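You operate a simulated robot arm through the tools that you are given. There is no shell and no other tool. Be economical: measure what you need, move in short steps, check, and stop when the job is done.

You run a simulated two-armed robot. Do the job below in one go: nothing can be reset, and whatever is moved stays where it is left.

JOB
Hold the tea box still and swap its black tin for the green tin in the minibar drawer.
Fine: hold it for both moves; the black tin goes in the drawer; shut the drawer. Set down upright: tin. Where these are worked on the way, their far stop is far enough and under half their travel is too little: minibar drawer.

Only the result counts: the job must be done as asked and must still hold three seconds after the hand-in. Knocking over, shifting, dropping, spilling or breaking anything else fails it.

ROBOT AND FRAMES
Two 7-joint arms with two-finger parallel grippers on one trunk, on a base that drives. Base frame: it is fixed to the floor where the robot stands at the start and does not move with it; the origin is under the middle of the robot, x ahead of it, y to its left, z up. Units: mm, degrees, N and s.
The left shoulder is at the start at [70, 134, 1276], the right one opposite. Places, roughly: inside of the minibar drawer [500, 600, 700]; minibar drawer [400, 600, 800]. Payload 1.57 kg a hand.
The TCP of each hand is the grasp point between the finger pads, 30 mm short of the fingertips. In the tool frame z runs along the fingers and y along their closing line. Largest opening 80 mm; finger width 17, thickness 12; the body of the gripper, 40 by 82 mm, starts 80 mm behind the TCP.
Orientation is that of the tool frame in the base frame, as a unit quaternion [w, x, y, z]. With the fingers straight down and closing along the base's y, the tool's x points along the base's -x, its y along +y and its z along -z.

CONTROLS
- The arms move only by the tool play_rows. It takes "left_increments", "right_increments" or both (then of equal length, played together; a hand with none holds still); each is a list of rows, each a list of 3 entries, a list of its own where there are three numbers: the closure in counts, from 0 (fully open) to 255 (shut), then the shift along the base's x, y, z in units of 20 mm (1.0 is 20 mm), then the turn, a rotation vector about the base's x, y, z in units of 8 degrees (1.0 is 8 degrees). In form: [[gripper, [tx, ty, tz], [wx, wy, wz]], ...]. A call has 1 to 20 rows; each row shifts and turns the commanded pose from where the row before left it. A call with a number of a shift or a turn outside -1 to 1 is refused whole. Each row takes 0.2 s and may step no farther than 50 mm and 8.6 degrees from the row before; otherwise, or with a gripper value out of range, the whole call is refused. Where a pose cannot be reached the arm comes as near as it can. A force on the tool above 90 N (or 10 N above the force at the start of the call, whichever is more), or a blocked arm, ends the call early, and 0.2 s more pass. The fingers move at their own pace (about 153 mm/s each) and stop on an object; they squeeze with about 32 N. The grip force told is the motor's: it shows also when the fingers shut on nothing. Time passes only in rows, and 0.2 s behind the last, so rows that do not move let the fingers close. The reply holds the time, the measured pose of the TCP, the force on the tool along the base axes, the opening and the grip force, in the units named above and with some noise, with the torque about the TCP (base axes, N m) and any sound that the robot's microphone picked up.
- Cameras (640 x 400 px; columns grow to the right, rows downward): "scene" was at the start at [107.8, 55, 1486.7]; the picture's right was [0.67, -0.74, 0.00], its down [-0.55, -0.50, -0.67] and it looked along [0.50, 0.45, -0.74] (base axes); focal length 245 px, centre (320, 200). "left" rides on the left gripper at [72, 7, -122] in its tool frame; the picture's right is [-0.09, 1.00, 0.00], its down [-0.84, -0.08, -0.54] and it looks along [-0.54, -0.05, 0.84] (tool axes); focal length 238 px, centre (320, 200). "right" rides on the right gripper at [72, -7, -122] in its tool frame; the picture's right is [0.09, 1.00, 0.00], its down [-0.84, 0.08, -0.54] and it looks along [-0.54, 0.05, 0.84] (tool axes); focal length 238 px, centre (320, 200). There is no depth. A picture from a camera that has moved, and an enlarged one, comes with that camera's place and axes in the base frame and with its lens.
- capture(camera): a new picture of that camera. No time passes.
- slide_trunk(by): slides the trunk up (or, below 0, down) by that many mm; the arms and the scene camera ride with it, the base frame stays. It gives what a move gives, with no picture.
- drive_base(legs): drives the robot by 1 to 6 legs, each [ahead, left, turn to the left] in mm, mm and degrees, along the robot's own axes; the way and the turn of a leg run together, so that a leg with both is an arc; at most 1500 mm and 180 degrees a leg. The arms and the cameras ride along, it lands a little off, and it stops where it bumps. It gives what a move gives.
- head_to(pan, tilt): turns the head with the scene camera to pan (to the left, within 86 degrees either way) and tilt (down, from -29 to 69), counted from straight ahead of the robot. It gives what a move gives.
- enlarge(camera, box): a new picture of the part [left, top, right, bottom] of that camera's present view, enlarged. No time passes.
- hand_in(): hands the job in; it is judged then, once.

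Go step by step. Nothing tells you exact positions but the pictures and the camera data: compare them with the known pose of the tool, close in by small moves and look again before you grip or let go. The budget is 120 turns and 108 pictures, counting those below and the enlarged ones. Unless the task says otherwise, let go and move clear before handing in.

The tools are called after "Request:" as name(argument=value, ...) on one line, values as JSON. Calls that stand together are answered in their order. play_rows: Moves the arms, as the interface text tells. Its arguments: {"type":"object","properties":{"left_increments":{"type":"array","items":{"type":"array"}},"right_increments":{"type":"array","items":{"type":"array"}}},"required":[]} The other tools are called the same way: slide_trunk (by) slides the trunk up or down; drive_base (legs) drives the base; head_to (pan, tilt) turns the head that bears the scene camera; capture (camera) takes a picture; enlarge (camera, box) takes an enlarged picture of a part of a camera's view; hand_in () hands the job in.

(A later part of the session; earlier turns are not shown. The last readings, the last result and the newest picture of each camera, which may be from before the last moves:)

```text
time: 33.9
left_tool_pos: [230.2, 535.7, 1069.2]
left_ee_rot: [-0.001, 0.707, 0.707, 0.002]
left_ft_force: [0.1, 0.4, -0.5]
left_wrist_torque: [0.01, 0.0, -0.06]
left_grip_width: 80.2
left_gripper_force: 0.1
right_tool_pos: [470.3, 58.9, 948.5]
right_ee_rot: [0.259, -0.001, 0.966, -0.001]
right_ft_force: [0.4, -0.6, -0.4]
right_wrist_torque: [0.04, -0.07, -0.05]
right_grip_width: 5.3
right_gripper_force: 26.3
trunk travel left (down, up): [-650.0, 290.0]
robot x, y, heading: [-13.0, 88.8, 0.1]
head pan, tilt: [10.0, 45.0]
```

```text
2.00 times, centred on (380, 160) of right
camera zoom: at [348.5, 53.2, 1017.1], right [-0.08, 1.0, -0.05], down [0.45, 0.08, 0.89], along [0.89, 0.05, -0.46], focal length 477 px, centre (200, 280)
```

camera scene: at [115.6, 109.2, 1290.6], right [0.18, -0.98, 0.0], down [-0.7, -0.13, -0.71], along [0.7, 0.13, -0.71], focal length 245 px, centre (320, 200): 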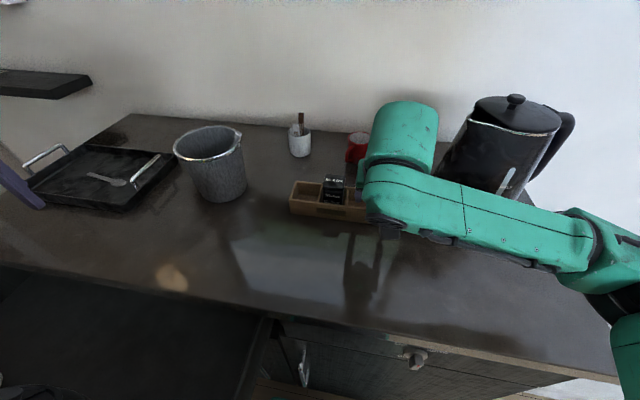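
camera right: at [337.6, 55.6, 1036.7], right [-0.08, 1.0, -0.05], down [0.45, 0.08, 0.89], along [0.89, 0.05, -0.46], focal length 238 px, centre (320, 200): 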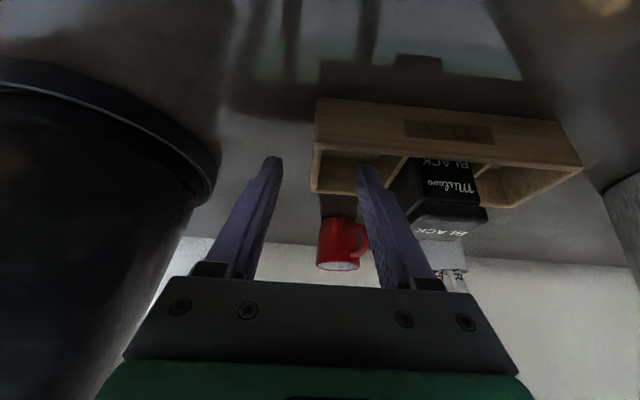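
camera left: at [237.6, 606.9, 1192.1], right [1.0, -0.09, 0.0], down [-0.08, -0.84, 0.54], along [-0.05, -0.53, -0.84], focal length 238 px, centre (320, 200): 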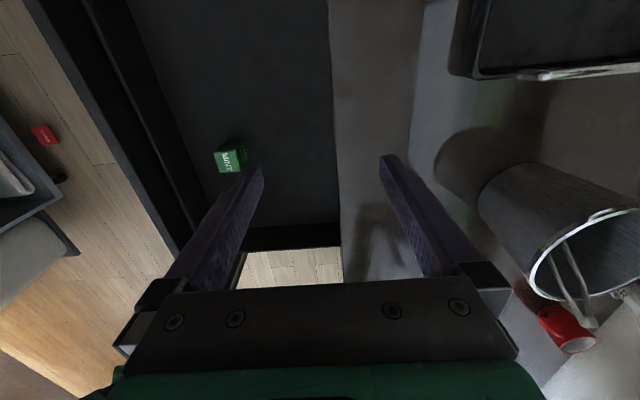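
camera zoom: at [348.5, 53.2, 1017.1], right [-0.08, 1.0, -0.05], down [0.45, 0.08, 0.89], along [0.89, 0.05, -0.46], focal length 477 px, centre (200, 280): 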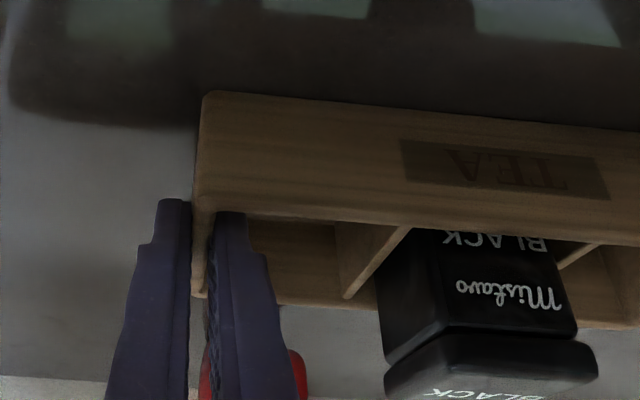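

The box is held (5 mm wall pinched). Next the left hand goes around the bin toward the black tin, leaning its wrist 15° to the left.

Request:
play_rows(left_increments=[[0, [0.2, -1, 0], [-0.125, 0, 0]], [0, [0.2, -1, 0], [-0.125, 0, 0]], [0, [0.2, -1, 0], [-0.125, 0, 0]], [0, [0.2, -1, 0], [-0.125, 0, 0]], [0, [0.2, -1, 0], [-0.125, 0, 0]], [0, [0.2, -1, 0], [-0.125, 0, 0]], [0, [0.2, -1, 0], [-0.125, 0, 0]], [0, [0.2, -1, 0], [-0.125, 0, 0]], [0, [0.2, -1, 0], [-0.125, 0, 0]], [0, [0.2, -1, 0], [-0.125, 0, 0]], [0, [0.2, -1, 0], [-0.125, 0, 0]], [0, [0.2, -1, 0], [-0.125, 0, 0]], [0, [0.2, -1, 0], [-0.125, 0, 0]], [0, [0.2, -1, 0], [-0.125, 0, 0]], [0, [0.2, -1, 0], [-0.125, 0, 0]]])

Request:
capture(camera="left")

Request:
capture(camera="scene")

```text
time: 37.1
left_tool_pos: [291.4, 236.0, 1068.7]
left_ee_rot: [0.09, 0.701, 0.702, -0.09]
left_ft_force: [0.5, 0.1, 0.0]
left_wrist_torque: [0.03, 0.0, 0.01]
left_grip_width: 80.0
left_gripper_force: 0.0
right_tool_pos: [471.8, 59.7, 948.0]
right_ee_rot: [0.258, -0.001, 0.966, 0.0]
right_ft_force: [0.0, -0.8, 0.1]
right_wrist_torque: [0.05, 0.01, -0.01]
right_grip_width: 5.5
right_gripper_force: 25.8
trunk travel left (down, up): [-650.0, 290.0]
robot x, y, heading: [-16.2, 90.7, 0.2]
head pan, tilt: [10.0, 45.0]
```

```text
73 pictures are left
camera left: at [298.4, 336.3, 1168.9], right [1.0, -0.09, 0.02], down [-0.08, -0.67, 0.74], along [-0.05, -0.74, -0.68], focal length 238 px, centre (320, 200)
```

left: 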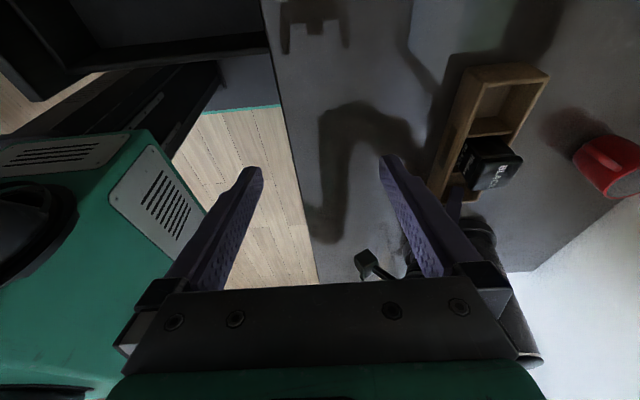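

```text
72 pictures are left
camera scene: at [115.5, 108.6, 1290.6], right [0.18, -0.98, 0.0], down [-0.7, -0.13, -0.71], along [0.7, 0.13, -0.71], focal length 245 px, centre (320, 200)
```

scene: 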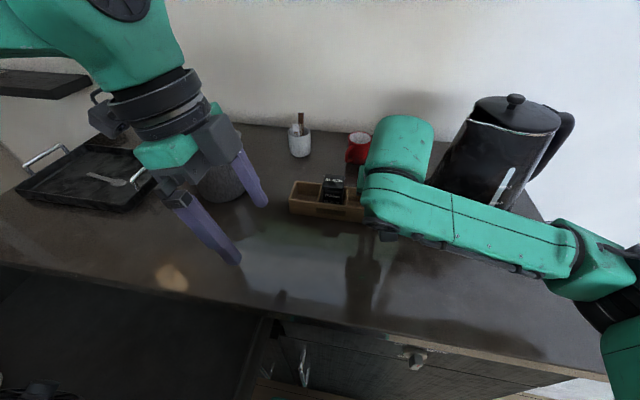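

The path is clear. I'll move above the black tin.

Request:
play_rows(left_increments=[[0, [0.93, -0.445, -0.145], [0, 0, 0]], [0, [0.93, -0.445, -0.145], [0, 0, 0]], [0, [0.93, -0.445, -0.145], [0, 0, 0]], [0, [0.93, -0.445, -0.145], [0, 0, 0]], [0, [0.93, -0.445, -0.145], [0, 0, 0]], [0, [0.93, -0.445, -0.145], [0, 0, 0]], [0, [0.93, -0.445, -0.145], [0, 0, 0]], [0, [0.93, -0.445, -0.145], [0, 0, 0]], [0, [0.93, -0.445, -0.145], [0, 0, 0]], [0, [0.93, -0.445, -0.145], [0, 0, 0]]])

Request:
capture(camera="left")

Request:
capture(camera="scene")

```text
time: 39.3
left_tool_pos: [450.3, 159.8, 1043.7]
left_ee_rot: [0.092, 0.7, 0.702, -0.089]
left_ft_force: [-0.7, -1.6, -0.6]
left_wrist_torque: [0.0, 0.01, -0.01]
left_grip_width: 80.0
left_gripper_force: 0.0
left hand out of reach, approached as far as the arm can: row 9, 10
right_tool_pos: [470.7, 59.1, 947.4]
right_ee_rot: [0.259, -0.002, 0.966, 0.0]
right_ft_force: [-1.1, -1.1, 0.1]
right_wrist_torque: [-0.02, -0.03, 0.04]
right_grip_width: 5.7
right_gripper_force: 25.1
trunk travel left (down, up): [-650.0, 290.0]
robot x, y, heading: [-14.1, 94.0, 0.2]
head pan, tilt: [10.0, 45.0]
```

```text
71 pictures are left
camera left: at [456.6, 261.2, 1143.6], right [1.0, -0.09, 0.02], down [-0.08, -0.67, 0.74], along [-0.05, -0.73, -0.68], focal length 238 px, centre (320, 200)
```

left: 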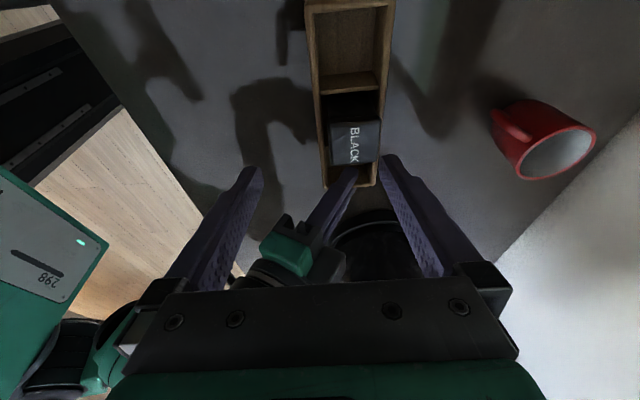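

```text
70 pictures are left
camera scene: at [115.1, 109.0, 1290.6], right [0.18, -0.98, 0.0], down [-0.7, -0.13, -0.71], along [0.7, 0.13, -0.71], focal length 245 px, centre (320, 200)
```

scene: 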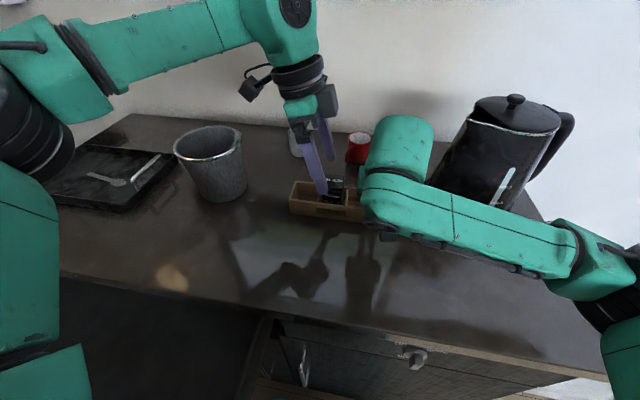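

The left arm is at the end of its reach because the trunk is low. Nothing has been moved yet, so I'll release the box, back the right hand out, raise the trunk and regrip.

Request:
play_rows(right_increments=[[96, [0, 0, 0], [0, 0, 0]], [96, [0, 0, 0], [0, 0, 0]], [96, [-0.5, 0, 0.866], [0, 0, 0]], [96, [-0.5, 0, 0.866], [0, 0, 0]], [96, [-0.5, 0, 0.866], [0, 0, 0]]])

Request:
slide_trunk(by=150)

Request:
play_rows(left_increments=[[0, [0, 0, 0], [0, 0, 0]], [0, [0, 0, -0.95], [0, 0, 0]], [0, [0.2, -0.1, -0.95], [0, 0, 0]], [0, [0.2, -0.1, -0.95], [0, 0, 0]], [0, [0.3, -0.2, -0.95], [0, 0, 0]], [0, [0.3, -0.2, -0.95], [0, 0, 0]], [0, [0.3, 0, -0.95], [0, 0, 0]], [0, [0, 0, -0.95], [0, 0, 0]]], right_increments=[[96, [0, 0, 0], [0, 0, 0]], [96, [0, 0, -0.9], [0, 0, 0]], [96, [0, 0, -0.9], [0, 0, 0]], [96, [0, 0, -0.9], [0, 0, 0]], [96, [0, 0, -0.9], [0, 0, 0]], [96, [0, 0, -0.9], [0, 0, 0]], [96, [0, 0, -0.9], [0, 0, 0]], [96, [0, 0, -0.9], [0, 0, 0]]])

Request:
capture(camera="right")

Request:
capture(camera="scene")

```text
time: 40.5
left_tool_pos: [450.0, 159.9, 1043.9]
left_ee_rot: [0.091, 0.7, 0.702, -0.089]
left_ft_force: [0.1, -0.1, 1.2]
left_wrist_torque: [-0.01, 0.0, -0.02]
left_grip_width: 80.1
left_gripper_force: 0.0
right_tool_pos: [439.5, 60.3, 999.9]
right_ee_rot: [0.258, -0.001, 0.966, 0.0]
right_ft_force: [0.9, 0.5, 0.3]
right_wrist_torque: [-0.02, 0.0, 0.01]
right_grip_width: 49.8
right_gripper_force: 0.1
trunk travel left (down, up): [-650.0, 290.0]
robot x, y, heading: [-15.2, 89.8, 0.1]
head pan, tilt: [10.0, 45.0]
```

```text
time: 42.3
left_tool_pos: [449.9, 160.5, 1192.6]
left_ee_rot: [0.09, 0.7, 0.702, -0.09]
left_ft_force: [0.2, 0.2, -0.2]
left_wrist_torque: [-0.01, 0.01, 0.0]
left_grip_width: 80.0
left_gripper_force: 0.1
right_tool_pos: [440.3, 59.9, 1149.9]
right_ee_rot: [0.259, -0.001, 0.966, 0.0]
right_ft_force: [0.2, -0.1, 0.4]
right_wrist_torque: [-0.02, 0.03, -0.02]
right_grip_width: 50.0
right_gripper_force: 0.1
trunk travel left (down, up): [-800.0, 140.0]
robot x, y, heading: [-18.0, 87.0, 0.1]
head pan, tilt: [10.0, 45.0]
```

```text
time: 44.1
left_tool_pos: [468.5, 156.7, 1061.3]
left_ee_rot: [0.093, 0.7, 0.702, -0.091]
left_ft_force: [0.8, 0.6, -0.5]
left_wrist_torque: [-0.01, 0.01, 0.0]
left_grip_width: 80.2
left_gripper_force: 0.0
left hand out of reach, approached as far as the arm can: row 6, 7
right_tool_pos: [439.1, 59.6, 1024.5]
right_ee_rot: [0.259, -0.001, 0.966, -0.001]
right_ft_force: [0.9, -0.3, 0.7]
right_wrist_torque: [0.02, -0.01, -0.01]
right_grip_width: 49.8
right_gripper_force: 0.0
trunk travel left (down, up): [-800.0, 140.0]
robot x, y, heading: [-13.2, 89.3, 0.1]
head pan, tilt: [10.0, 45.0]
```

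```text
69 pictures are left
camera right: at [317.1, 52.0, 1094.2], right [-0.08, 1.0, -0.05], down [0.45, 0.08, 0.89], along [0.89, 0.05, -0.46], focal length 238 px, centre (320, 200)
```

right: 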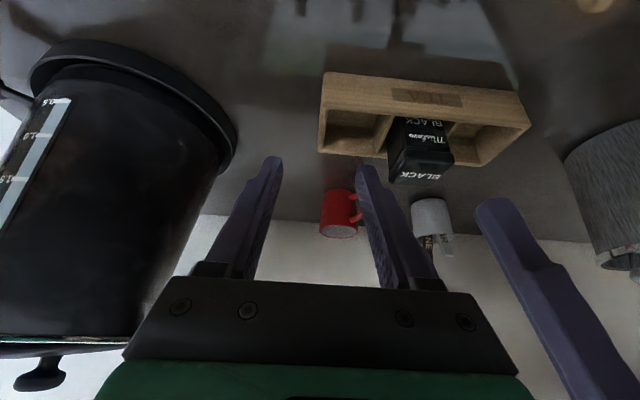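

```text
68 pictures are left
camera scene: at [115.6, 109.0, 1440.7], right [0.18, -0.98, 0.0], down [-0.7, -0.13, -0.71], along [0.7, 0.13, -0.71], focal length 245 px, centre (320, 200)
```

scene: 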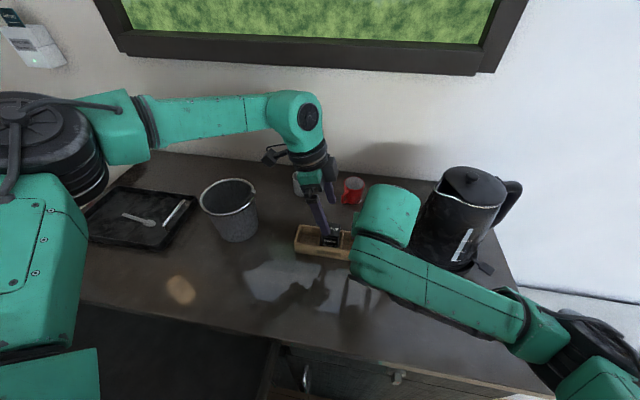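

The limit comes from the left wrist's roll. I'll turn the left hand back to its default roll (closing along y), unlean it, and shift the robot 40 mm right so the box is more on the left arm's own side.

Request:
play_rows(left_increments=[[0, [-0.5, 0.1, 0.2], [0.5, 0, 0]], [0, [-0.5, 0.1, 0.2], [0.5, 0, 0]], [0, [-0.5, 0.1, 0.2], [0.5, 0, 0]], [0, [-0.5, 0.1, 0.2], [0.38, 0, 0]], [0, [0, 0, 0], [0, 0, 1]], [0, [0, 0, 0], [0, 0, 1]], [0, [0, 0, 0], [0, 0, 1]], [0, [0, 0, 0], [0, 0, 1]], [0, [0, 0, 0], [0, 0, 1]], [0, [0, 0, 0], [0, 0, 1]], [0, [0, 0, 0], [0, 0, 1]], [0, [0, 0, 0], [0, 0, 1]], [0, [0, 0, 0], [0, 0, 1]], [0, [0, 0, 0], [0, 0, 1]], [0, [0, 0, 0], [0, 0, 1]], [0, [0, 0, 0], [0, 0, 0.25]]])

Request:
drive_base(legs=[[0, -40, 0]])

```text
time: 47.5
left_tool_pos: [450.8, 421.4, 1092.4]
left_ee_rot: [-0.002, 0.0, 1.0, -0.001]
left_ft_force: [-0.3, 0.3, -0.2]
left_wrist_torque: [0.02, -0.02, 0.02]
left_grip_width: 79.7
left_gripper_force: 0.1
left hand out of reach, approached as far as the arm can: row 1, 3, 9, 10, 11, 12, 13, 14, 15, 16
right_tool_pos: [439.2, 59.5, 1024.6]
right_ee_rot: [0.259, -0.002, 0.966, 0.0]
right_ft_force: [-0.9, 0.4, -0.3]
right_wrist_torque: [0.01, 0.0, 0.04]
right_grip_width: 49.9
right_gripper_force: 0.0
trunk travel left (down, up): [-800.0, 140.0]
robot x, y, heading: [-10.8, 92.9, 0.3]
head pan, tilt: [10.0, 45.0]
```

```text
time: 48.4
left_tool_pos: [450.3, 388.4, 1090.9]
left_ee_rot: [-0.003, 0.001, 1.0, -0.005]
left_ft_force: [-0.2, 0.2, 0.3]
left_wrist_torque: [-0.06, 0.01, 0.01]
left_grip_width: 79.8
left_gripper_force: 0.0
right_tool_pos: [440.4, 25.5, 1027.1]
right_ee_rot: [0.259, -0.002, 0.966, -0.004]
right_ft_force: [-0.2, 1.7, 0.3]
right_wrist_torque: [0.0, -0.01, -0.03]
right_grip_width: 49.8
right_gripper_force: 0.2
trunk travel left (down, up): [-800.0, 140.0]
robot x, y, heading: [-12.5, 51.5, 0.2]
head pan, tilt: [10.0, 45.0]
```

The left hand swung aside during the roll, so I'll check that nothing was touched.

Request:
capture(camera="scene")

Request:
capture(camera="left")

```text
67 pictures are left
camera scene: at [115.3, 77.5, 1440.5], right [0.18, -0.98, 0.01], down [-0.7, -0.13, -0.71], along [0.7, 0.12, -0.71], focal length 245 px, centre (320, 200)
```

scene: 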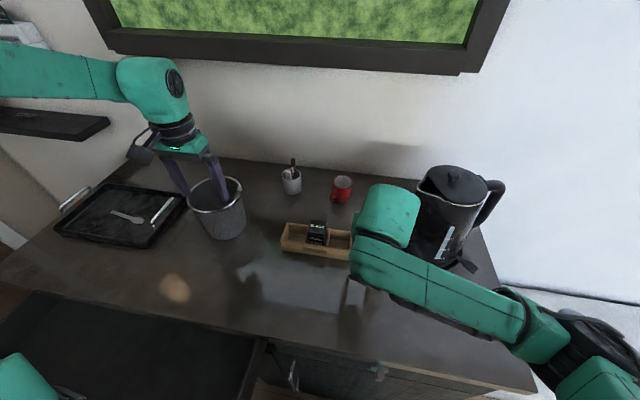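

```text
66 pictures are left
camera left: at [379.4, 395.7, 1213.2], right [0.09, 1.0, -0.01], down [0.84, -0.07, 0.54], along [0.53, -0.06, -0.84], focal length 238 px, centre (320, 200)
```

left: 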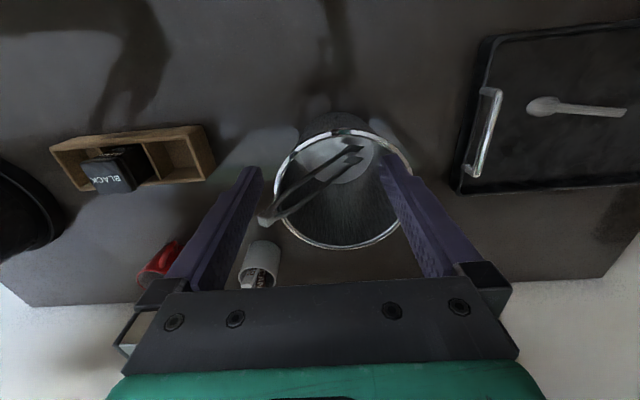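

Nothing was disturbed. I'll test the left arm's reach toward the box in the default roll.

Request:
play_rows(left_increments=[[0, [0, 0, 1], [0, 0, 0]], [0, [0, -1, 0], [0, 0, 0]], [0, [0, -1, 0], [0, 0, 0]], [0, [0, -1, 0], [0, 0, 0]], [0, [0, -1, 0], [0, 0, 0]], [0, [0, -1, 0], [0, 0, 0]], [0, [0, -1, 0], [0, 0, 0]], [0, [0, -1, 0], [0, 0, 0]], [0, [0, -1, 0], [0, 0, 0]]])

```text
time: 50.4
left_tool_pos: [451.2, 380.0, 1113.6]
left_ee_rot: [-0.003, 0.002, 1.0, -0.001]
left_ft_force: [0.0, 0.6, 0.1]
left_wrist_torque: [0.01, 0.0, 0.01]
left_grip_width: 79.9
left_gripper_force: 0.1
left hand out of reach, approached as far as the arm can: row 2, 3, 4, 5, 6, 7, 8, 9
right_tool_pos: [439.8, 20.3, 1024.8]
right_ee_rot: [0.259, -0.001, 0.966, 0.0]
right_ft_force: [0.1, 0.1, 0.4]
right_wrist_torque: [0.02, -0.01, 0.0]
right_grip_width: 50.0
right_gripper_force: 0.1
trunk travel left (down, up): [-800.0, 140.0]
robot x, y, heading: [-11.5, 53.1, 0.2]
head pan, tilt: [10.0, 45.0]
```

The arm's joint configuration is stuck here. I'll bring the hand back near the body, cross toward the centre there, and then reach forward.

Request:
play_rows(left_increments=[[0, [-1, 0, 0.2], [0, 0, 0]], [0, [-1, 0, 0.2], [0, 0, 0]], [0, [-1, 0, 0.2], [0, 0, 0]], [0, [-1, 0, 0.2], [0, 0, 0]], [0, [-1, 0, 0], [0, 0, 0]], [0, [-1, 0, 0], [0, 0, 0]], [0, [-1, 0, 0], [0, 0, 0]], [0, [-1, 0, 0], [0, 0, 0]], [0, [-1, 0, 0], [0, 0, 0]], [0, [-1, 0, 0], [0, 0, 0]], [0, [0, -1, 0], [0, 0, 0]], [0, [0, -1, 0], [0, 0, 0]], [0, [0, -1, 0], [0, 0, 0]], [0, [0, -1, 0], [0, 0, 0]], [0, [0, -1, 0], [0, 0, 0]], [0, [0, -1, 0], [0, 0, 0]], [0, [0, -1, 0], [0, 0, 0]], [0, [0, -1, 0], [0, 0, 0]]])

Request:
capture(camera="scene")

```text
time: 54.2
left_tool_pos: [263.3, 396.2, 1128.3]
left_ee_rot: [-0.003, 0.003, 1.0, -0.004]
left_ft_force: [-0.1, 0.4, 0.5]
left_wrist_torque: [0.0, -0.01, 0.03]
left_grip_width: 80.0
left_gripper_force: 0.0
left hand out of reach, approached as far as the arm can: row 3, 5, 7, 9, 10, 11, 12, 13, 14, 15, 16, 17, 18
right_tool_pos: [440.4, 19.6, 1025.2]
right_ee_rot: [0.259, -0.001, 0.966, 0.0]
right_ft_force: [-0.9, 0.6, 1.0]
right_wrist_torque: [-0.01, 0.0, -0.03]
right_grip_width: 50.0
right_gripper_force: 0.2
trunk travel left (down, up): [-800.0, 140.0]
robot x, y, heading: [-12.3, 54.0, 0.0]
head pan, tilt: [10.0, 45.0]
```

```text
65 pictures are left
camera scene: at [115.3, 69.5, 1440.7], right [0.18, -0.98, 0.0], down [-0.7, -0.13, -0.71], along [0.7, 0.13, -0.71], focal length 245 px, centre (320, 200)
```

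scene: 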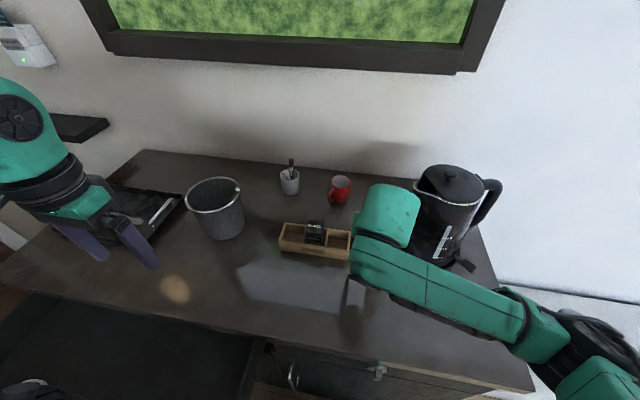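

The limit sits on one side of the wrist roll, so I'll try the opposite way: a half turn (the gripper is symmetric), then reach toward the box.

Request:
play_rows(left_increments=[[0, [0, 0, 0], [0, 0, -1]], [0, [0, 0, 0], [0, 0, -1]], [0, [0, 0, 0], [0, 0, -1]], [0, [0, 0, 0], [0, 0, -1]], [0, [0, 0, 0], [0, 0, -1]], [0, [0, 0, 0], [0, 0, -1]], [0, [0, 0, 0], [0, 0, -1]], [0, [0, 0, 0], [0, 0, -1]], [0, [0, 0, 0], [0, 0, -1]], [0, [0, 0, 0], [0, 0, -1]], [0, [0, 0, 0], [0, 0, -1]], [0, [0, 0, 0], [0, 0, -1]], [0, [0, 0, 0], [0, 0, -1]], [0, [0, 0, 0], [0, 0, -1]], [0, [0, 0, 0], [0, 0, -1]], [0, [0, 0, 0], [0, 0, -1]], [0, [0, 0, 0], [0, 0, -1]], [0, [0, 0, 0], [0, 0, -1]], [0, [0, 0, 0], [0, 0, -1]], [0, [0, 0, 0], [0, 0, -1]]])

Request:
play_rows(left_increments=[[0, [0, -1, 0], [0, 0, -1]], [0, [0, -1, 0], [0, 0, -1]], [0, [0, -1, 0], [0, 0, -0.5]], [0, [0, -1, 0], [0, 0, 0]], [0, [0, -1, 0], [0, 0, 0]], [0, [0, -1, 0], [0, 0, 0]], [0, [0.5, -1, 0], [0, 0, 0]], [0, [0.5, -1, 0], [0, 0, 0]], [0, [0.5, -1, 0], [0, 0, 0]], [0, [0.5, -1, 0], [0, 0, 0]], [0, [0.5, 0, 0], [0, 0, 0]], [0, [0.5, 0, 0], [0, 0, 0]]])

Request:
capture(camera="scene")

```text
time: 58.4
left_tool_pos: [260.5, 398.1, 1129.6]
left_ee_rot: [-0.001, 0.985, 0.171, 0.002]
left_ft_force: [0.4, 0.3, 0.1]
left_wrist_torque: [0.01, 0.01, 0.0]
left_grip_width: 80.1
left_gripper_force: 0.0
right_tool_pos: [438.2, 19.8, 1025.2]
right_ee_rot: [0.258, -0.002, 0.966, 0.0]
right_ft_force: [0.9, 0.9, 0.7]
right_wrist_torque: [0.02, 0.01, 0.01]
right_grip_width: 50.1
right_gripper_force: 0.0
trunk travel left (down, up): [-800.0, 140.0]
robot x, y, heading: [-15.0, 51.9, 0.2]
head pan, tilt: [10.0, 45.0]
```

```text
time: 61.0
left_tool_pos: [322.2, 196.5, 1127.9]
left_ee_rot: [0.0, 1.0, -0.001, 0.002]
left_ft_force: [0.3, -0.5, -0.3]
left_wrist_torque: [0.01, 0.02, -0.03]
left_grip_width: 80.1
left_gripper_force: 0.0
right_tool_pos: [440.4, 19.0, 1024.3]
right_ee_rot: [0.259, -0.002, 0.966, 0.001]
right_ft_force: [0.2, -1.0, -0.2]
right_wrist_torque: [0.02, 0.01, 0.0]
right_grip_width: 49.9
right_gripper_force: 0.0
trunk travel left (down, up): [-800.0, 140.0]
robot x, y, heading: [-14.2, 51.2, 0.0]
head pan, tilt: [10.0, 45.0]
```

```text
64 pictures are left
camera scene: at [115.8, 69.5, 1440.6], right [0.18, -0.98, 0.0], down [-0.7, -0.13, -0.71], along [0.7, 0.13, -0.71], focal length 245 px, centre (320, 200)
```

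scene: 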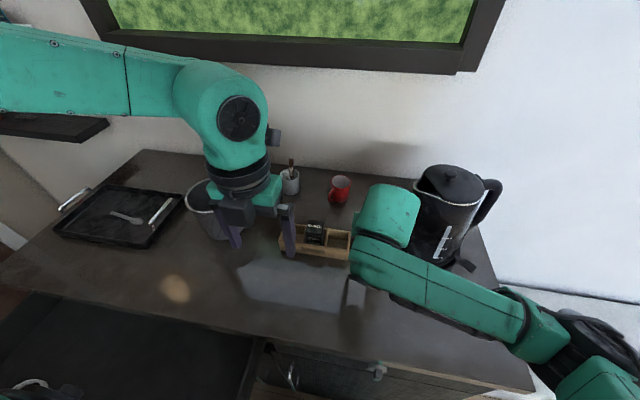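

The half turn works. I'll continue to above the tin.

Request:
play_rows(left_increments=[[0, [0.97, -0.335, -0.3], [0, 0, 0]], [0, [0.97, -0.335, -0.3], [0, 0, 0]], [0, [0.97, -0.335, -0.3], [0, 0, 0]], [0, [0.97, -0.335, -0.3], [0, 0, 0]], [0, [0.97, -0.335, -0.3], [0, 0, 0]], [0, [0.97, -0.335, -0.3], [0, 0, 0]], [0, [0.97, -0.335, -0.3], [0, 0, 0]], [0, [0.97, -0.335, -0.3], [0, 0, 0]]])

Request:
capture(camera="left")

Request:
capture(camera="scene")

```text
time: 62.8
left_tool_pos: [460.3, 159.8, 1081.1]
left_ee_rot: [-0.001, 1.0, -0.001, 0.003]
left_ft_force: [0.1, -0.8, 0.3]
left_wrist_torque: [0.01, 0.0, 0.0]
left_grip_width: 79.9
left_gripper_force: 0.1
left hand out of reach, approached as far as the arm can: row 8
right_tool_pos: [438.9, 19.9, 1024.4]
right_ee_rot: [0.259, -0.002, 0.966, 0.001]
right_ft_force: [0.6, -0.3, -0.3]
right_wrist_torque: [0.01, 0.01, 0.0]
right_grip_width: 49.8
right_gripper_force: 0.1
trunk travel left (down, up): [-800.0, 140.0]
robot x, y, heading: [-12.9, 53.5, 0.3]
head pan, tilt: [10.0, 45.0]
```

```text
63 pictures are left
camera left: at [532.2, 153.4, 1203.5], right [-0.09, -1.0, 0.0], down [-0.84, 0.08, 0.54], along [-0.53, 0.05, -0.84], focal length 238 px, centre (320, 200)
```

left: 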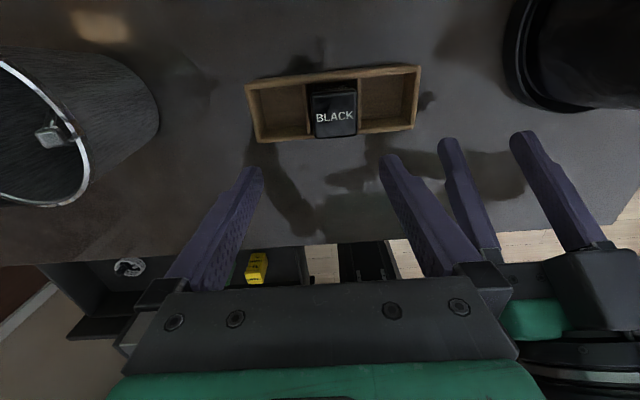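

```text
62 pictures are left
camera scene: at [114.9, 69.9, 1440.7], right [0.18, -0.98, 0.0], down [-0.7, -0.13, -0.71], along [0.7, 0.13, -0.71], focal length 245 px, centre (320, 200)
```

scene: 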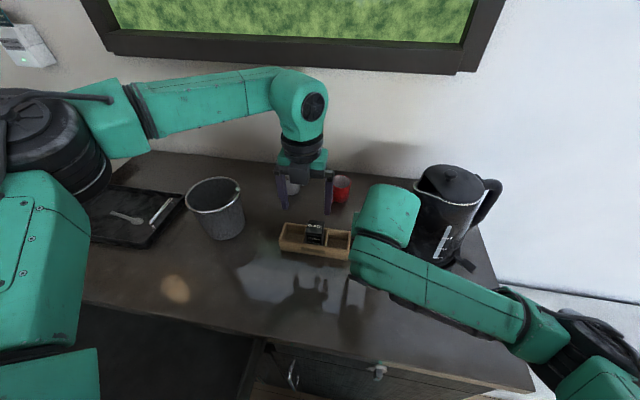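

The arm is genuinely short by about 20 mm. I'll drive 30 mm forward; both hands are high and clear.

Request:
drive_base(legs=[[30, 0, 0]])

Request:
capture(camera="left")

```text
time: 63.6
left_tool_pos: [485.9, 159.9, 1084.1]
left_ee_rot: [-0.001, 1.0, -0.001, 0.007]
left_ft_force: [-0.9, 0.2, 0.3]
left_wrist_torque: [0.03, -0.03, 0.02]
left_grip_width: 80.1
left_gripper_force: 0.1
right_tool_pos: [464.4, 20.1, 1028.8]
right_ee_rot: [0.262, -0.001, 0.965, -0.001]
right_ft_force: [-0.2, -0.9, -0.8]
right_wrist_torque: [0.02, -0.01, 0.04]
right_grip_width: 50.1
right_gripper_force: 0.0
trunk travel left (down, up): [-800.0, 140.0]
robot x, y, heading: [16.5, 51.7, 0.5]
head pan, tilt: [10.0, 45.0]
```

```text
61 pictures are left
camera left: at [555.9, 152.9, 1207.0], right [-0.09, -1.0, 0.0], down [-0.84, 0.08, 0.53], along [-0.53, 0.05, -0.85], focal length 238 px, centre (320, 200)
```

left: 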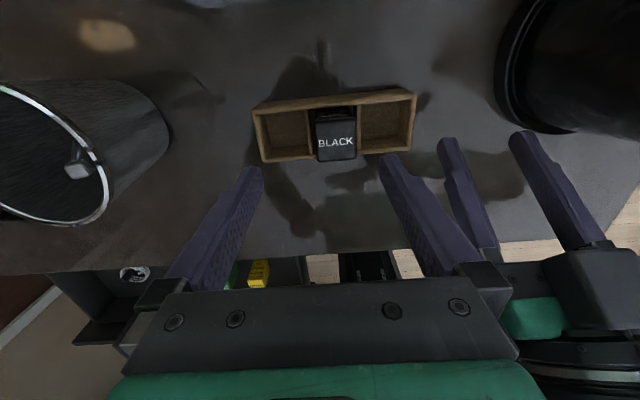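

Now I'll regrip the box's end wall with the right hand: first over it, then down along the finger direction.

Request:
play_rows(right_increments=[[96, [-0.4, 0.66, -0.4], [0, 0, 0]], [96, [-0.4, 0.66, -0.4], [0, 0, 0]], [96, [-0.38, 0.66, -0.5], [0, 0, 0]], [96, [0.5, 0, -0.866], [0, 0, 0]]])

Request:
capture(camera="right")

```text
time: 64.6
left_tool_pos: [491.0, 160.2, 1081.0]
left_ee_rot: [-0.001, 1.0, 0.0, 0.003]
left_ft_force: [-0.3, -0.3, 0.9]
left_wrist_torque: [0.02, 0.01, 0.0]
left_grip_width: 79.8
left_gripper_force: 0.2
right_tool_pos: [457.7, 61.6, 982.2]
right_ee_rot: [0.258, -0.001, 0.966, 0.0]
right_ft_force: [0.6, 0.2, 0.3]
right_wrist_torque: [0.02, 0.0, 0.02]
right_grip_width: 50.0
right_gripper_force: 0.1
trunk travel left (down, up): [-800.0, 140.0]
robot x, y, heading: [17.2, 54.0, 0.3]
head pan, tilt: [10.0, 45.0]
```

```text
60 pictures are left
camera right: at [335.0, 52.9, 1050.8], right [-0.08, 1.0, -0.05], down [0.45, 0.08, 0.89], along [0.89, 0.05, -0.46], focal length 238 px, centre (320, 200)
```

right: 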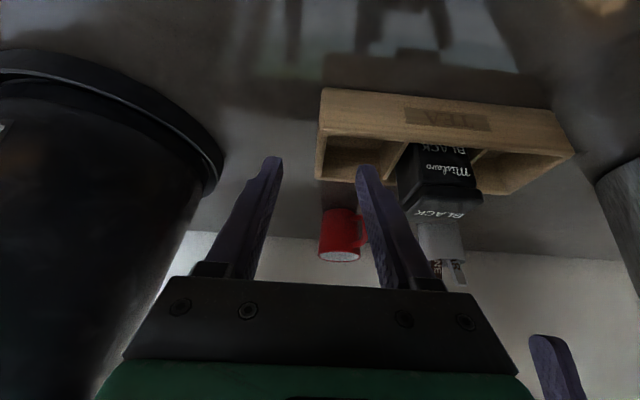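

It's aligned. I'll go down the rest and close.

Request:
play_rows(right_increments=[[96, [0.34, -0.045, -0.85], [0, 0, 0]], [96, [0.34, -0.045, -0.85], [0, 0, 0]], [180, [0, 0, 0], [0, 0, 0]], [215, [0, 0, 0], [0, 0, 0]], [255, [0, 0, 0], [0, 0, 0]], [255, [0, 0, 0], [0, 0, 0]]])

Request:
enlarge(camera="right", box=[220, 60, 540, 260])

Request:
enlarge(camera="left", box=[220, 70, 460, 220])

```text
time: 66.0
left_tool_pos: [491.3, 160.1, 1081.2]
left_ee_rot: [-0.001, 1.0, -0.001, 0.003]
left_ft_force: [0.1, 0.7, -1.1]
left_wrist_torque: [0.02, 0.03, 0.02]
left_grip_width: 79.6
left_gripper_force: 0.1
right_tool_pos: [470.8, 57.8, 946.8]
right_ee_rot: [0.259, -0.002, 0.966, 0.0]
right_ft_force: [0.0, 0.6, -0.1]
right_wrist_torque: [-0.03, -0.06, 0.01]
right_grip_width: 5.6
right_gripper_force: 25.9
trunk travel left (down, up): [-800.0, 140.0]
robot x, y, heading: [11.7, 51.2, 0.3]
head pan, tilt: [10.0, 45.0]
```

```text
2.00 times, centred on (380, 160) of right
camera zoom: at [347.9, 50.5, 1017.0], right [-0.08, 1.0, -0.05], down [0.45, 0.08, 0.89], along [0.89, 0.05, -0.46], focal length 477 px, centre (200, 280)
```

zoom: 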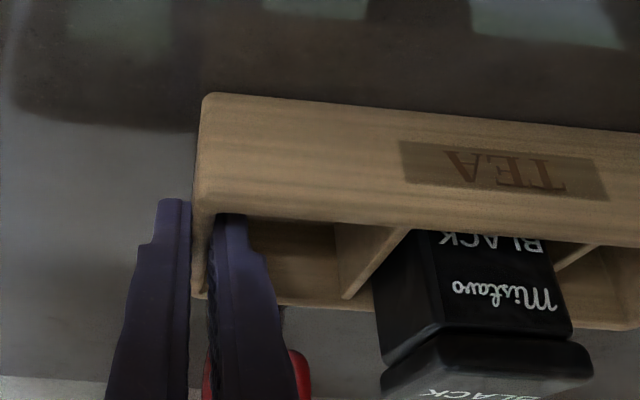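

```text
2.67 times, centred on (340, 145) of left
camera zoom: at [562.0, 153.3, 1203.8], right [-0.09, -1.0, 0.0], down [-0.84, 0.08, 0.54], along [-0.53, 0.05, -0.84], focal length 636 px, centre (267, 347)
```

zoom: 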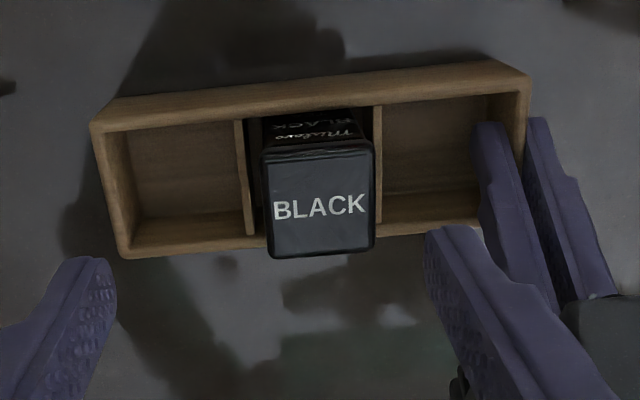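

The box is held again. Next the left hand goes over the tin.

Request:
play_rows(left_increments=[[45, [-0.2, -0.3, -0.75], [0, 0, 0]], [45, [-0.2, -0.3, -0.75], [0, 0, 0]], [45, [-0.2, -0.28, -0.75], [0, 0, 0]], [45, [0, 0, -0.75], [0, 0, 0]]])

Request:
capture(camera="left")

Request:
capture(camera="right")

Request:
enlarge(camera="scene", box=[220, 140, 420, 280])

```text
time: 67.0
left_tool_pos: [471.3, 153.6, 1023.9]
left_ee_rot: [0.0, 1.0, -0.001, 0.005]
left_ft_force: [0.6, 0.2, 1.1]
left_wrist_torque: [-0.01, 0.01, 0.0]
left_grip_width: 66.1
left_gripper_force: 0.0
left hand out of reach, approached as far as the arm can: row 2, 3, 4
right_tool_pos: [471.0, 57.0, 947.6]
right_ee_rot: [0.26, -0.002, 0.966, 0.0]
right_ft_force: [-0.3, 0.5, 0.3]
right_wrist_torque: [0.01, -0.03, 0.0]
right_grip_width: 5.5
right_gripper_force: 25.7
trunk travel left (down, up): [-800.0, 140.0]
robot x, y, heading: [14.6, 52.1, 0.4]
head pan, tilt: [10.0, 45.0]
```

```text
57 pictures are left
camera left: at [541.6, 146.6, 1146.3], right [-0.09, -1.0, 0.0], down [-0.84, 0.08, 0.53], along [-0.53, 0.05, -0.85], focal length 238 px, centre (320, 200)
```

left: 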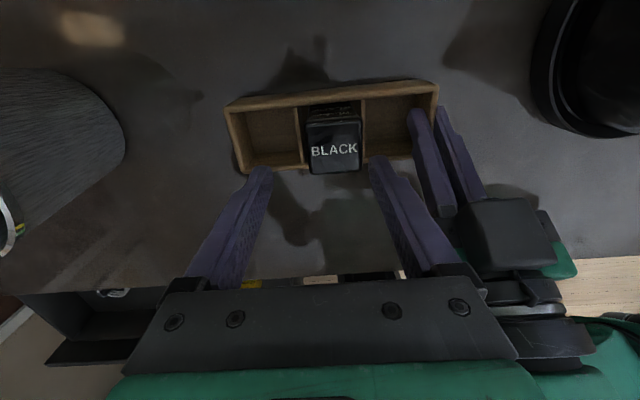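

```text
56 pictures are left
camera right: at [347.9, 50.4, 1017.0], right [-0.08, 1.0, -0.05], down [0.45, 0.08, 0.89], along [0.89, 0.05, -0.46], focal length 238 px, centre (320, 200)
```

right: 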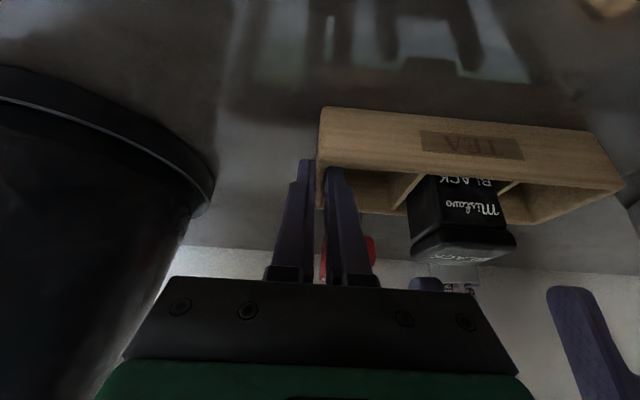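

```text
2.86 times, centred on (320, 210) of scene
camera zoom: at [145.1, 69.7, 1440.7], right [0.18, -0.98, 0.0], down [-0.7, -0.13, -0.71], along [0.7, 0.13, -0.71], focal length 700 px, centre (320, 171)
```

zoom: 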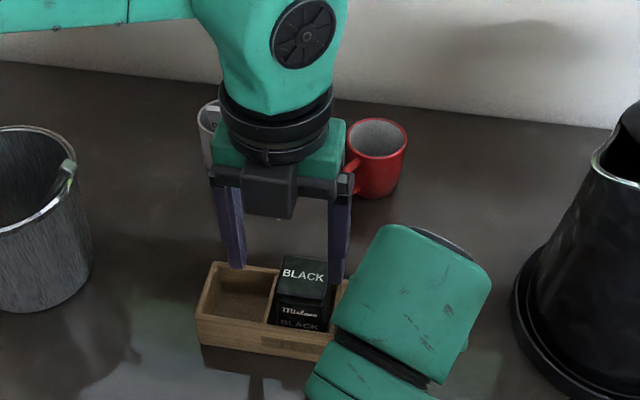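

The half-turn roll runs out sideways here; the quarter turn used before fits best at this stance. I'll raise slightly, turn back 90°, and lean 12° left for clearance.

Request:
play_rows(left_increments=[[45, [0, 0.2, 1], [0, 0, 0]], [45, [0, 0.2, 1], [0, 0, 0]], [45, [0, 0.2, 1], [0, 0, 0.25]], [45, [0, 0, 0], [0, 0, 1]], [45, [0, 0, 0], [0, 0, 1]], [45, [0, 0, 0], [0, 0, 1]], [45, [0, 0, 0], [0, 0, 1]], [45, [0, 0, 0], [0, 0, 1]], [45, [0, 0, 0], [0, 0, 1]], [45, [0, 0, 0], [0, 0, 1]], [45, [0, 0, 0], [0, 0, 1]], [45, [0, 0, 0], [0, 0, 1]], [45, [0, 0, 0], [0, 0, 1]], [45, [0, 0, 0], [0, 0, 1]], [45, [0, 0, 0], [-0.75, 0, 0]], [45, [0, 0, 0], [-0.75, 0, 0]]])

Request:
capture(camera="left")

```text
time: 70.4
left_tool_pos: [468.6, 165.8, 1084.7]
left_ee_rot: [0.071, 0.704, 0.703, -0.073]
left_ft_force: [-0.1, -0.2, 0.4]
left_wrist_torque: [-0.02, 0.06, 0.0]
left_grip_width: 66.2
left_gripper_force: 0.0
right_tool_pos: [471.4, 57.1, 948.1]
right_ee_rot: [0.259, -0.001, 0.966, -0.001]
right_ft_force: [0.7, -0.1, 0.1]
right_wrist_torque: [0.06, 0.03, 0.01]
right_grip_width: 5.4
right_gripper_force: 25.8
trunk travel left (down, up): [-800.0, 140.0]
robot x, y, heading: [14.6, 56.0, 0.4]
head pan, tilt: [10.0, 45.0]
```

```text
54 pictures are left
camera left: at [477.1, 260.4, 1189.1], right [1.0, -0.09, 0.02], down [-0.08, -0.71, 0.7], along [-0.05, -0.7, -0.71], focal length 238 px, centre (320, 200)
```

left: 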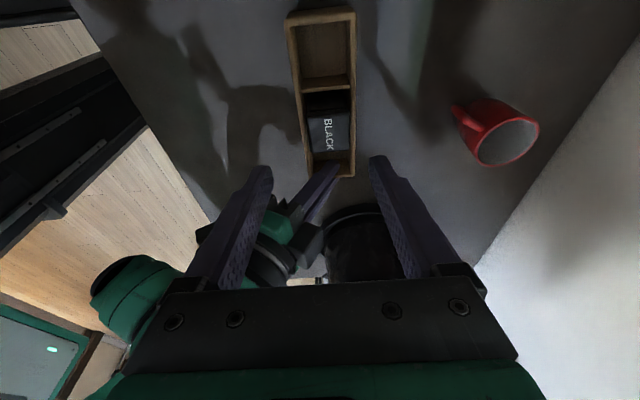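

The pose is good. I'll descend toward the tin.

Request:
play_rows(left_increments=[[45, [0.125, -0.25, -0.7], [0, 0, 0]], [45, [0.125, -0.25, -0.7], [0, 0, 0]], [45, [0.125, -0.25, -0.7], [0, 0, 0]], [45, [0.125, -0.25, -0.7], [0, 0, 0]]])

Request:
capture(camera="left")

Request:
enlarge(camera="scene", box=[220, 140, 420, 280])

```text
time: 71.4
left_tool_pos: [481.5, 144.6, 1027.4]
left_ee_rot: [0.072, 0.704, 0.703, -0.072]
left_ft_force: [0.4, 0.2, -0.6]
left_wrist_torque: [0.0, -0.01, 0.0]
left_grip_width: 65.7
left_gripper_force: 0.0
right_tool_pos: [472.2, 58.4, 947.5]
right_ee_rot: [0.258, -0.001, 0.966, -0.001]
right_ft_force: [-0.9, 0.3, 0.3]
right_wrist_torque: [0.03, 0.0, 0.02]
right_grip_width: 5.5
right_gripper_force: 25.6
trunk travel left (down, up): [-800.0, 140.0]
robot x, y, heading: [16.0, 54.3, 0.2]
head pan, tilt: [10.0, 45.0]
```

```text
53 pictures are left
camera left: at [487.9, 239.8, 1132.0], right [1.0, -0.09, 0.02], down [-0.08, -0.71, 0.7], along [-0.05, -0.7, -0.71], focal length 238 px, centre (320, 200)
```

left: 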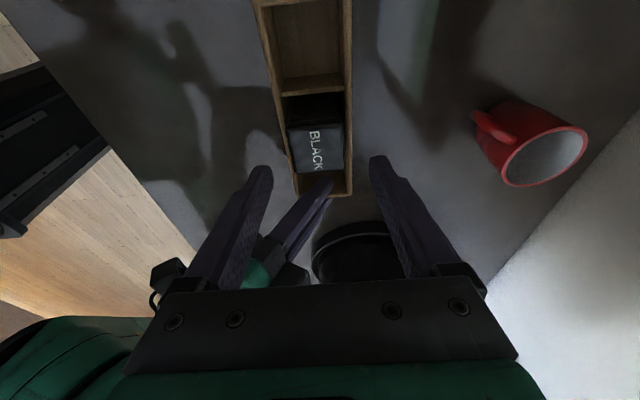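

```text
2.86 times, centred on (320, 210) of scene
camera zoom: at [145.4, 69.5, 1440.7], right [0.18, -0.98, 0.0], down [-0.7, -0.13, -0.71], along [0.7, 0.13, -0.71], focal length 700 px, centre (320, 171)
```

zoom: 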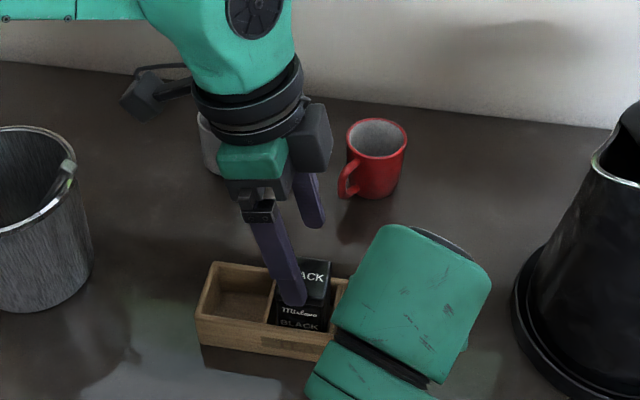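

The tin is centred at about (479,142). I'll descend to grip height and check.

Request:
play_rows(left_increments=[[45, [-0.1, 0.02, -0.8], [0, 0, 0]], [45, [0, 0, -0.8], [0, 0, 0]], [45, [0, 0, -0.62], [0, 0, 0]]])

Request:
capture(camera="left")

Request:
capture(camera="right")

```text
time: 72.2
left_tool_pos: [478.9, 145.4, 982.6]
left_ee_rot: [0.071, 0.704, 0.703, -0.071]
left_ft_force: [-0.6, -0.5, 0.0]
left_wrist_torque: [-0.01, -0.04, -0.03]
left_grip_width: 65.8
left_gripper_force: 0.0
right_tool_pos: [471.2, 57.6, 948.0]
right_ee_rot: [0.259, -0.002, 0.966, 0.0]
right_ft_force: [0.5, -0.7, -0.3]
right_wrist_torque: [0.02, -0.01, 0.01]
right_grip_width: 5.1
right_gripper_force: 26.0
trunk travel left (down, up): [-800.0, 140.0]
robot x, y, heading: [19.4, 48.7, 0.2]
head pan, tilt: [10.0, 45.0]
```

```text
51 pictures are left
camera left: at [485.4, 240.1, 1088.2], right [1.0, -0.09, 0.02], down [-0.08, -0.71, 0.7], along [-0.05, -0.7, -0.71], focal length 238 px, centre (320, 200)
```

left: 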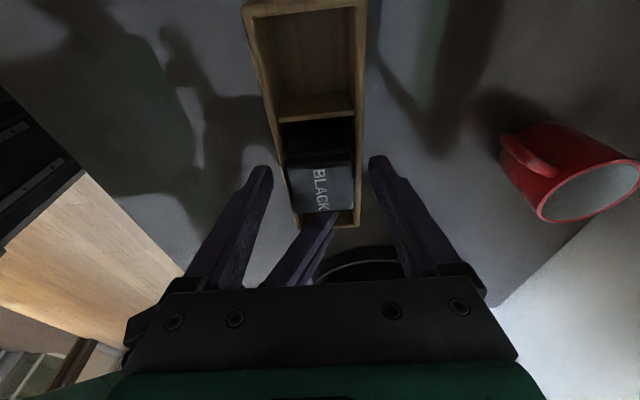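

```text
50 pictures are left
camera right: at [348.0, 50.3, 1017.0], right [-0.08, 1.0, -0.05], down [0.45, 0.08, 0.89], along [0.89, 0.05, -0.46], focal length 238 px, centre (320, 200)
```

right: 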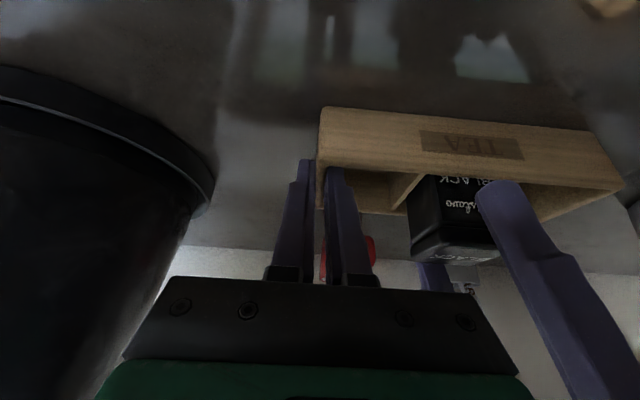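

The front finger is in line with the tin. I'll close on it.

Request:
play_rows(left_increments=[[90, [0, 0, 0], [0, 0, 0]], [130, [0, 0, 0], [0, 0, 0]], [255, [0, 0, 0], [0, 0, 0]], [255, [0, 0, 0], [0, 0, 0]]])

Request:
capture(camera="right")

```text
time: 73.2
left_tool_pos: [478.3, 145.8, 983.6]
left_ee_rot: [0.07, 0.704, 0.703, -0.072]
left_ft_force: [0.7, -0.1, 0.0]
left_wrist_torque: [-0.02, 0.01, 0.05]
left_grip_width: 41.2
left_gripper_force: 31.5
right_tool_pos: [470.4, 57.3, 948.4]
right_ee_rot: [0.259, -0.002, 0.966, 0.0]
right_ft_force: [1.0, 0.1, 0.7]
right_wrist_torque: [0.03, -0.01, 0.02]
right_grip_width: 5.5
right_gripper_force: 25.1
trunk travel left (down, up): [-800.0, 140.0]
robot x, y, heading: [17.1, 52.0, -0.0]
head pan, tilt: [10.0, 45.0]
```

```text
49 pictures are left
camera right: at [348.0, 50.3, 1017.0], right [-0.08, 1.0, -0.05], down [0.45, 0.08, 0.89], along [0.89, 0.05, -0.46], focal length 238 px, centre (320, 200)
```

right: 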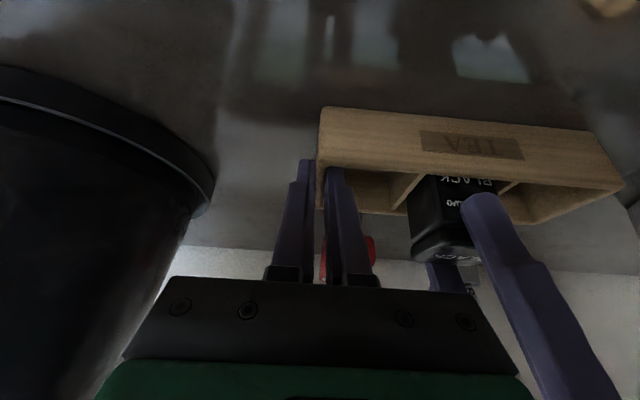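

The tin is gripped. I'll lift it straight up.

Request:
play_rows(left_increments=[[255, [0, 0, 0.5], [0, 0, 0]], [255, [0, 0, 0.8], [0, 0, 0]], [255, [0, 0, 0.8], [0, 0, 0]], [255, [0, 0, 0.8], [0, 0, 0]]])

Request:
capture(camera="right")

```text
time: 74.2
left_tool_pos: [477.8, 143.2, 1039.9]
left_ee_rot: [0.071, 0.704, 0.703, -0.072]
left_ft_force: [0.5, -0.5, 0.4]
left_wrist_torque: [-0.03, 0.05, 0.0]
left_grip_width: 0.2
left_gripper_force: 20.9
right_tool_pos: [470.5, 57.7, 949.0]
right_ee_rot: [0.26, -0.001, 0.966, 0.0]
right_ft_force: [-0.5, -1.2, 0.1]
right_wrist_torque: [0.04, 0.03, -0.02]
right_grip_width: 5.2
right_gripper_force: 25.7
trunk travel left (down, up): [-800.0, 140.0]
robot x, y, heading: [14.9, 54.7, 0.0]
head pan, tilt: [10.0, 45.0]
```

```text
48 pictures are left
camera right: at [347.7, 50.3, 1017.0], right [-0.08, 1.0, -0.05], down [0.45, 0.08, 0.89], along [0.89, 0.05, -0.46], focal length 238 px, centre (320, 200)
```

right: 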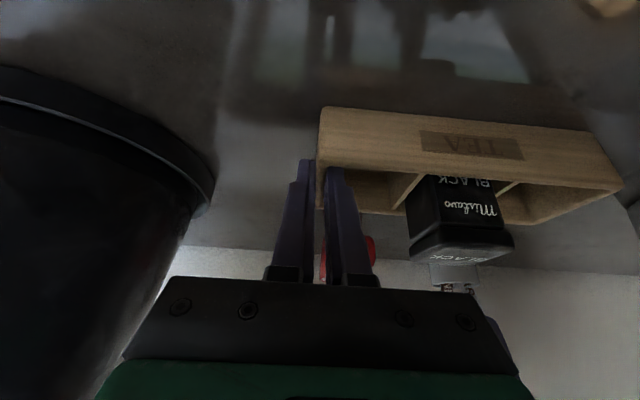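

The tin slipped out of the grip and stayed in the box. I'll look closely at its shape and where it sits.

Request:
enlarge(camera="right", box=[380, 140, 560, 290])

Request:
enlarge(camera="left", box=[220, 60, 420, 240])

Request:
enlarge(camera="scene", box=[270, 210, 370, 270])

```text
2.67 times, centred on (470, 215) of right
camera zoom: at [347.7, 50.3, 1017.0], right [-0.08, 1.0, -0.05], down [0.45, 0.08, 0.89], along [0.89, 0.05, -0.46], focal length 636 px, centre (-80, 160)
```

zoom: 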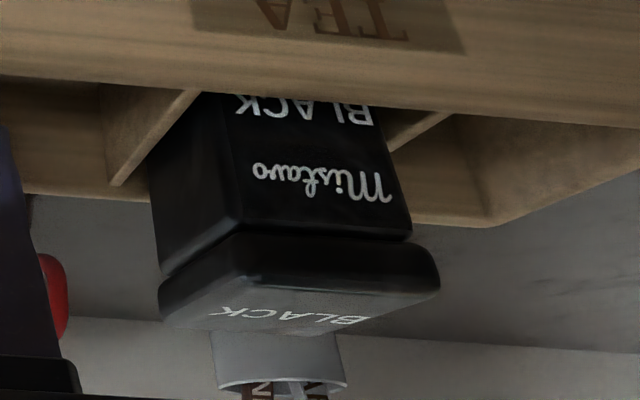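

```text
2.22 times, centred on (320, 150) of left
camera zoom: at [484.8, 238.4, 1145.0], right [1.0, -0.09, 0.02], down [-0.08, -0.71, 0.7], along [-0.05, -0.7, -0.71], focal length 530 px, centre (320, 311)
```

zoom: 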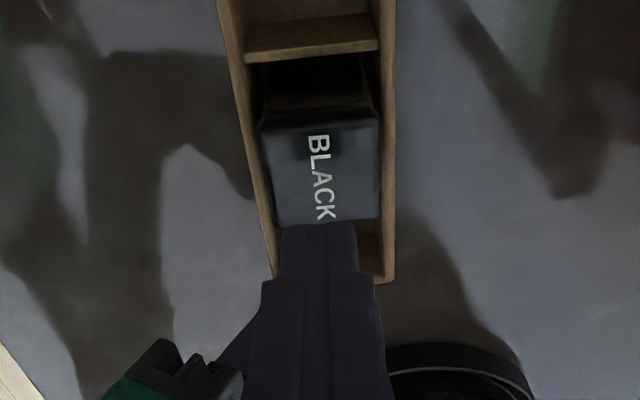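

```text
6.40 times, centred on (320, 240) of scene
camera zoom: at [144.9, 69.5, 1440.6], right [0.18, -0.98, 0.0], down [-0.7, -0.13, -0.71], along [0.7, 0.13, -0.71], focal length 1568 px, centre (320, -56)
```

zoom: 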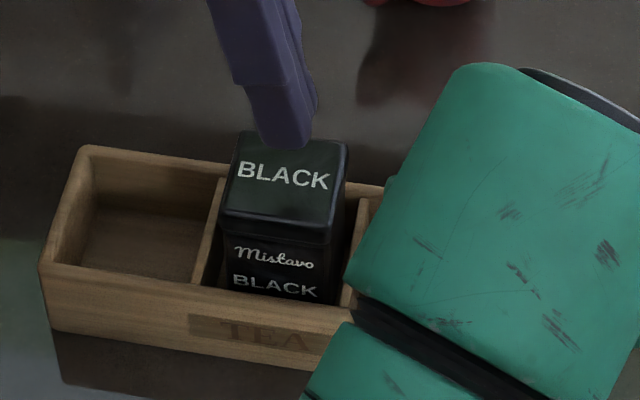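

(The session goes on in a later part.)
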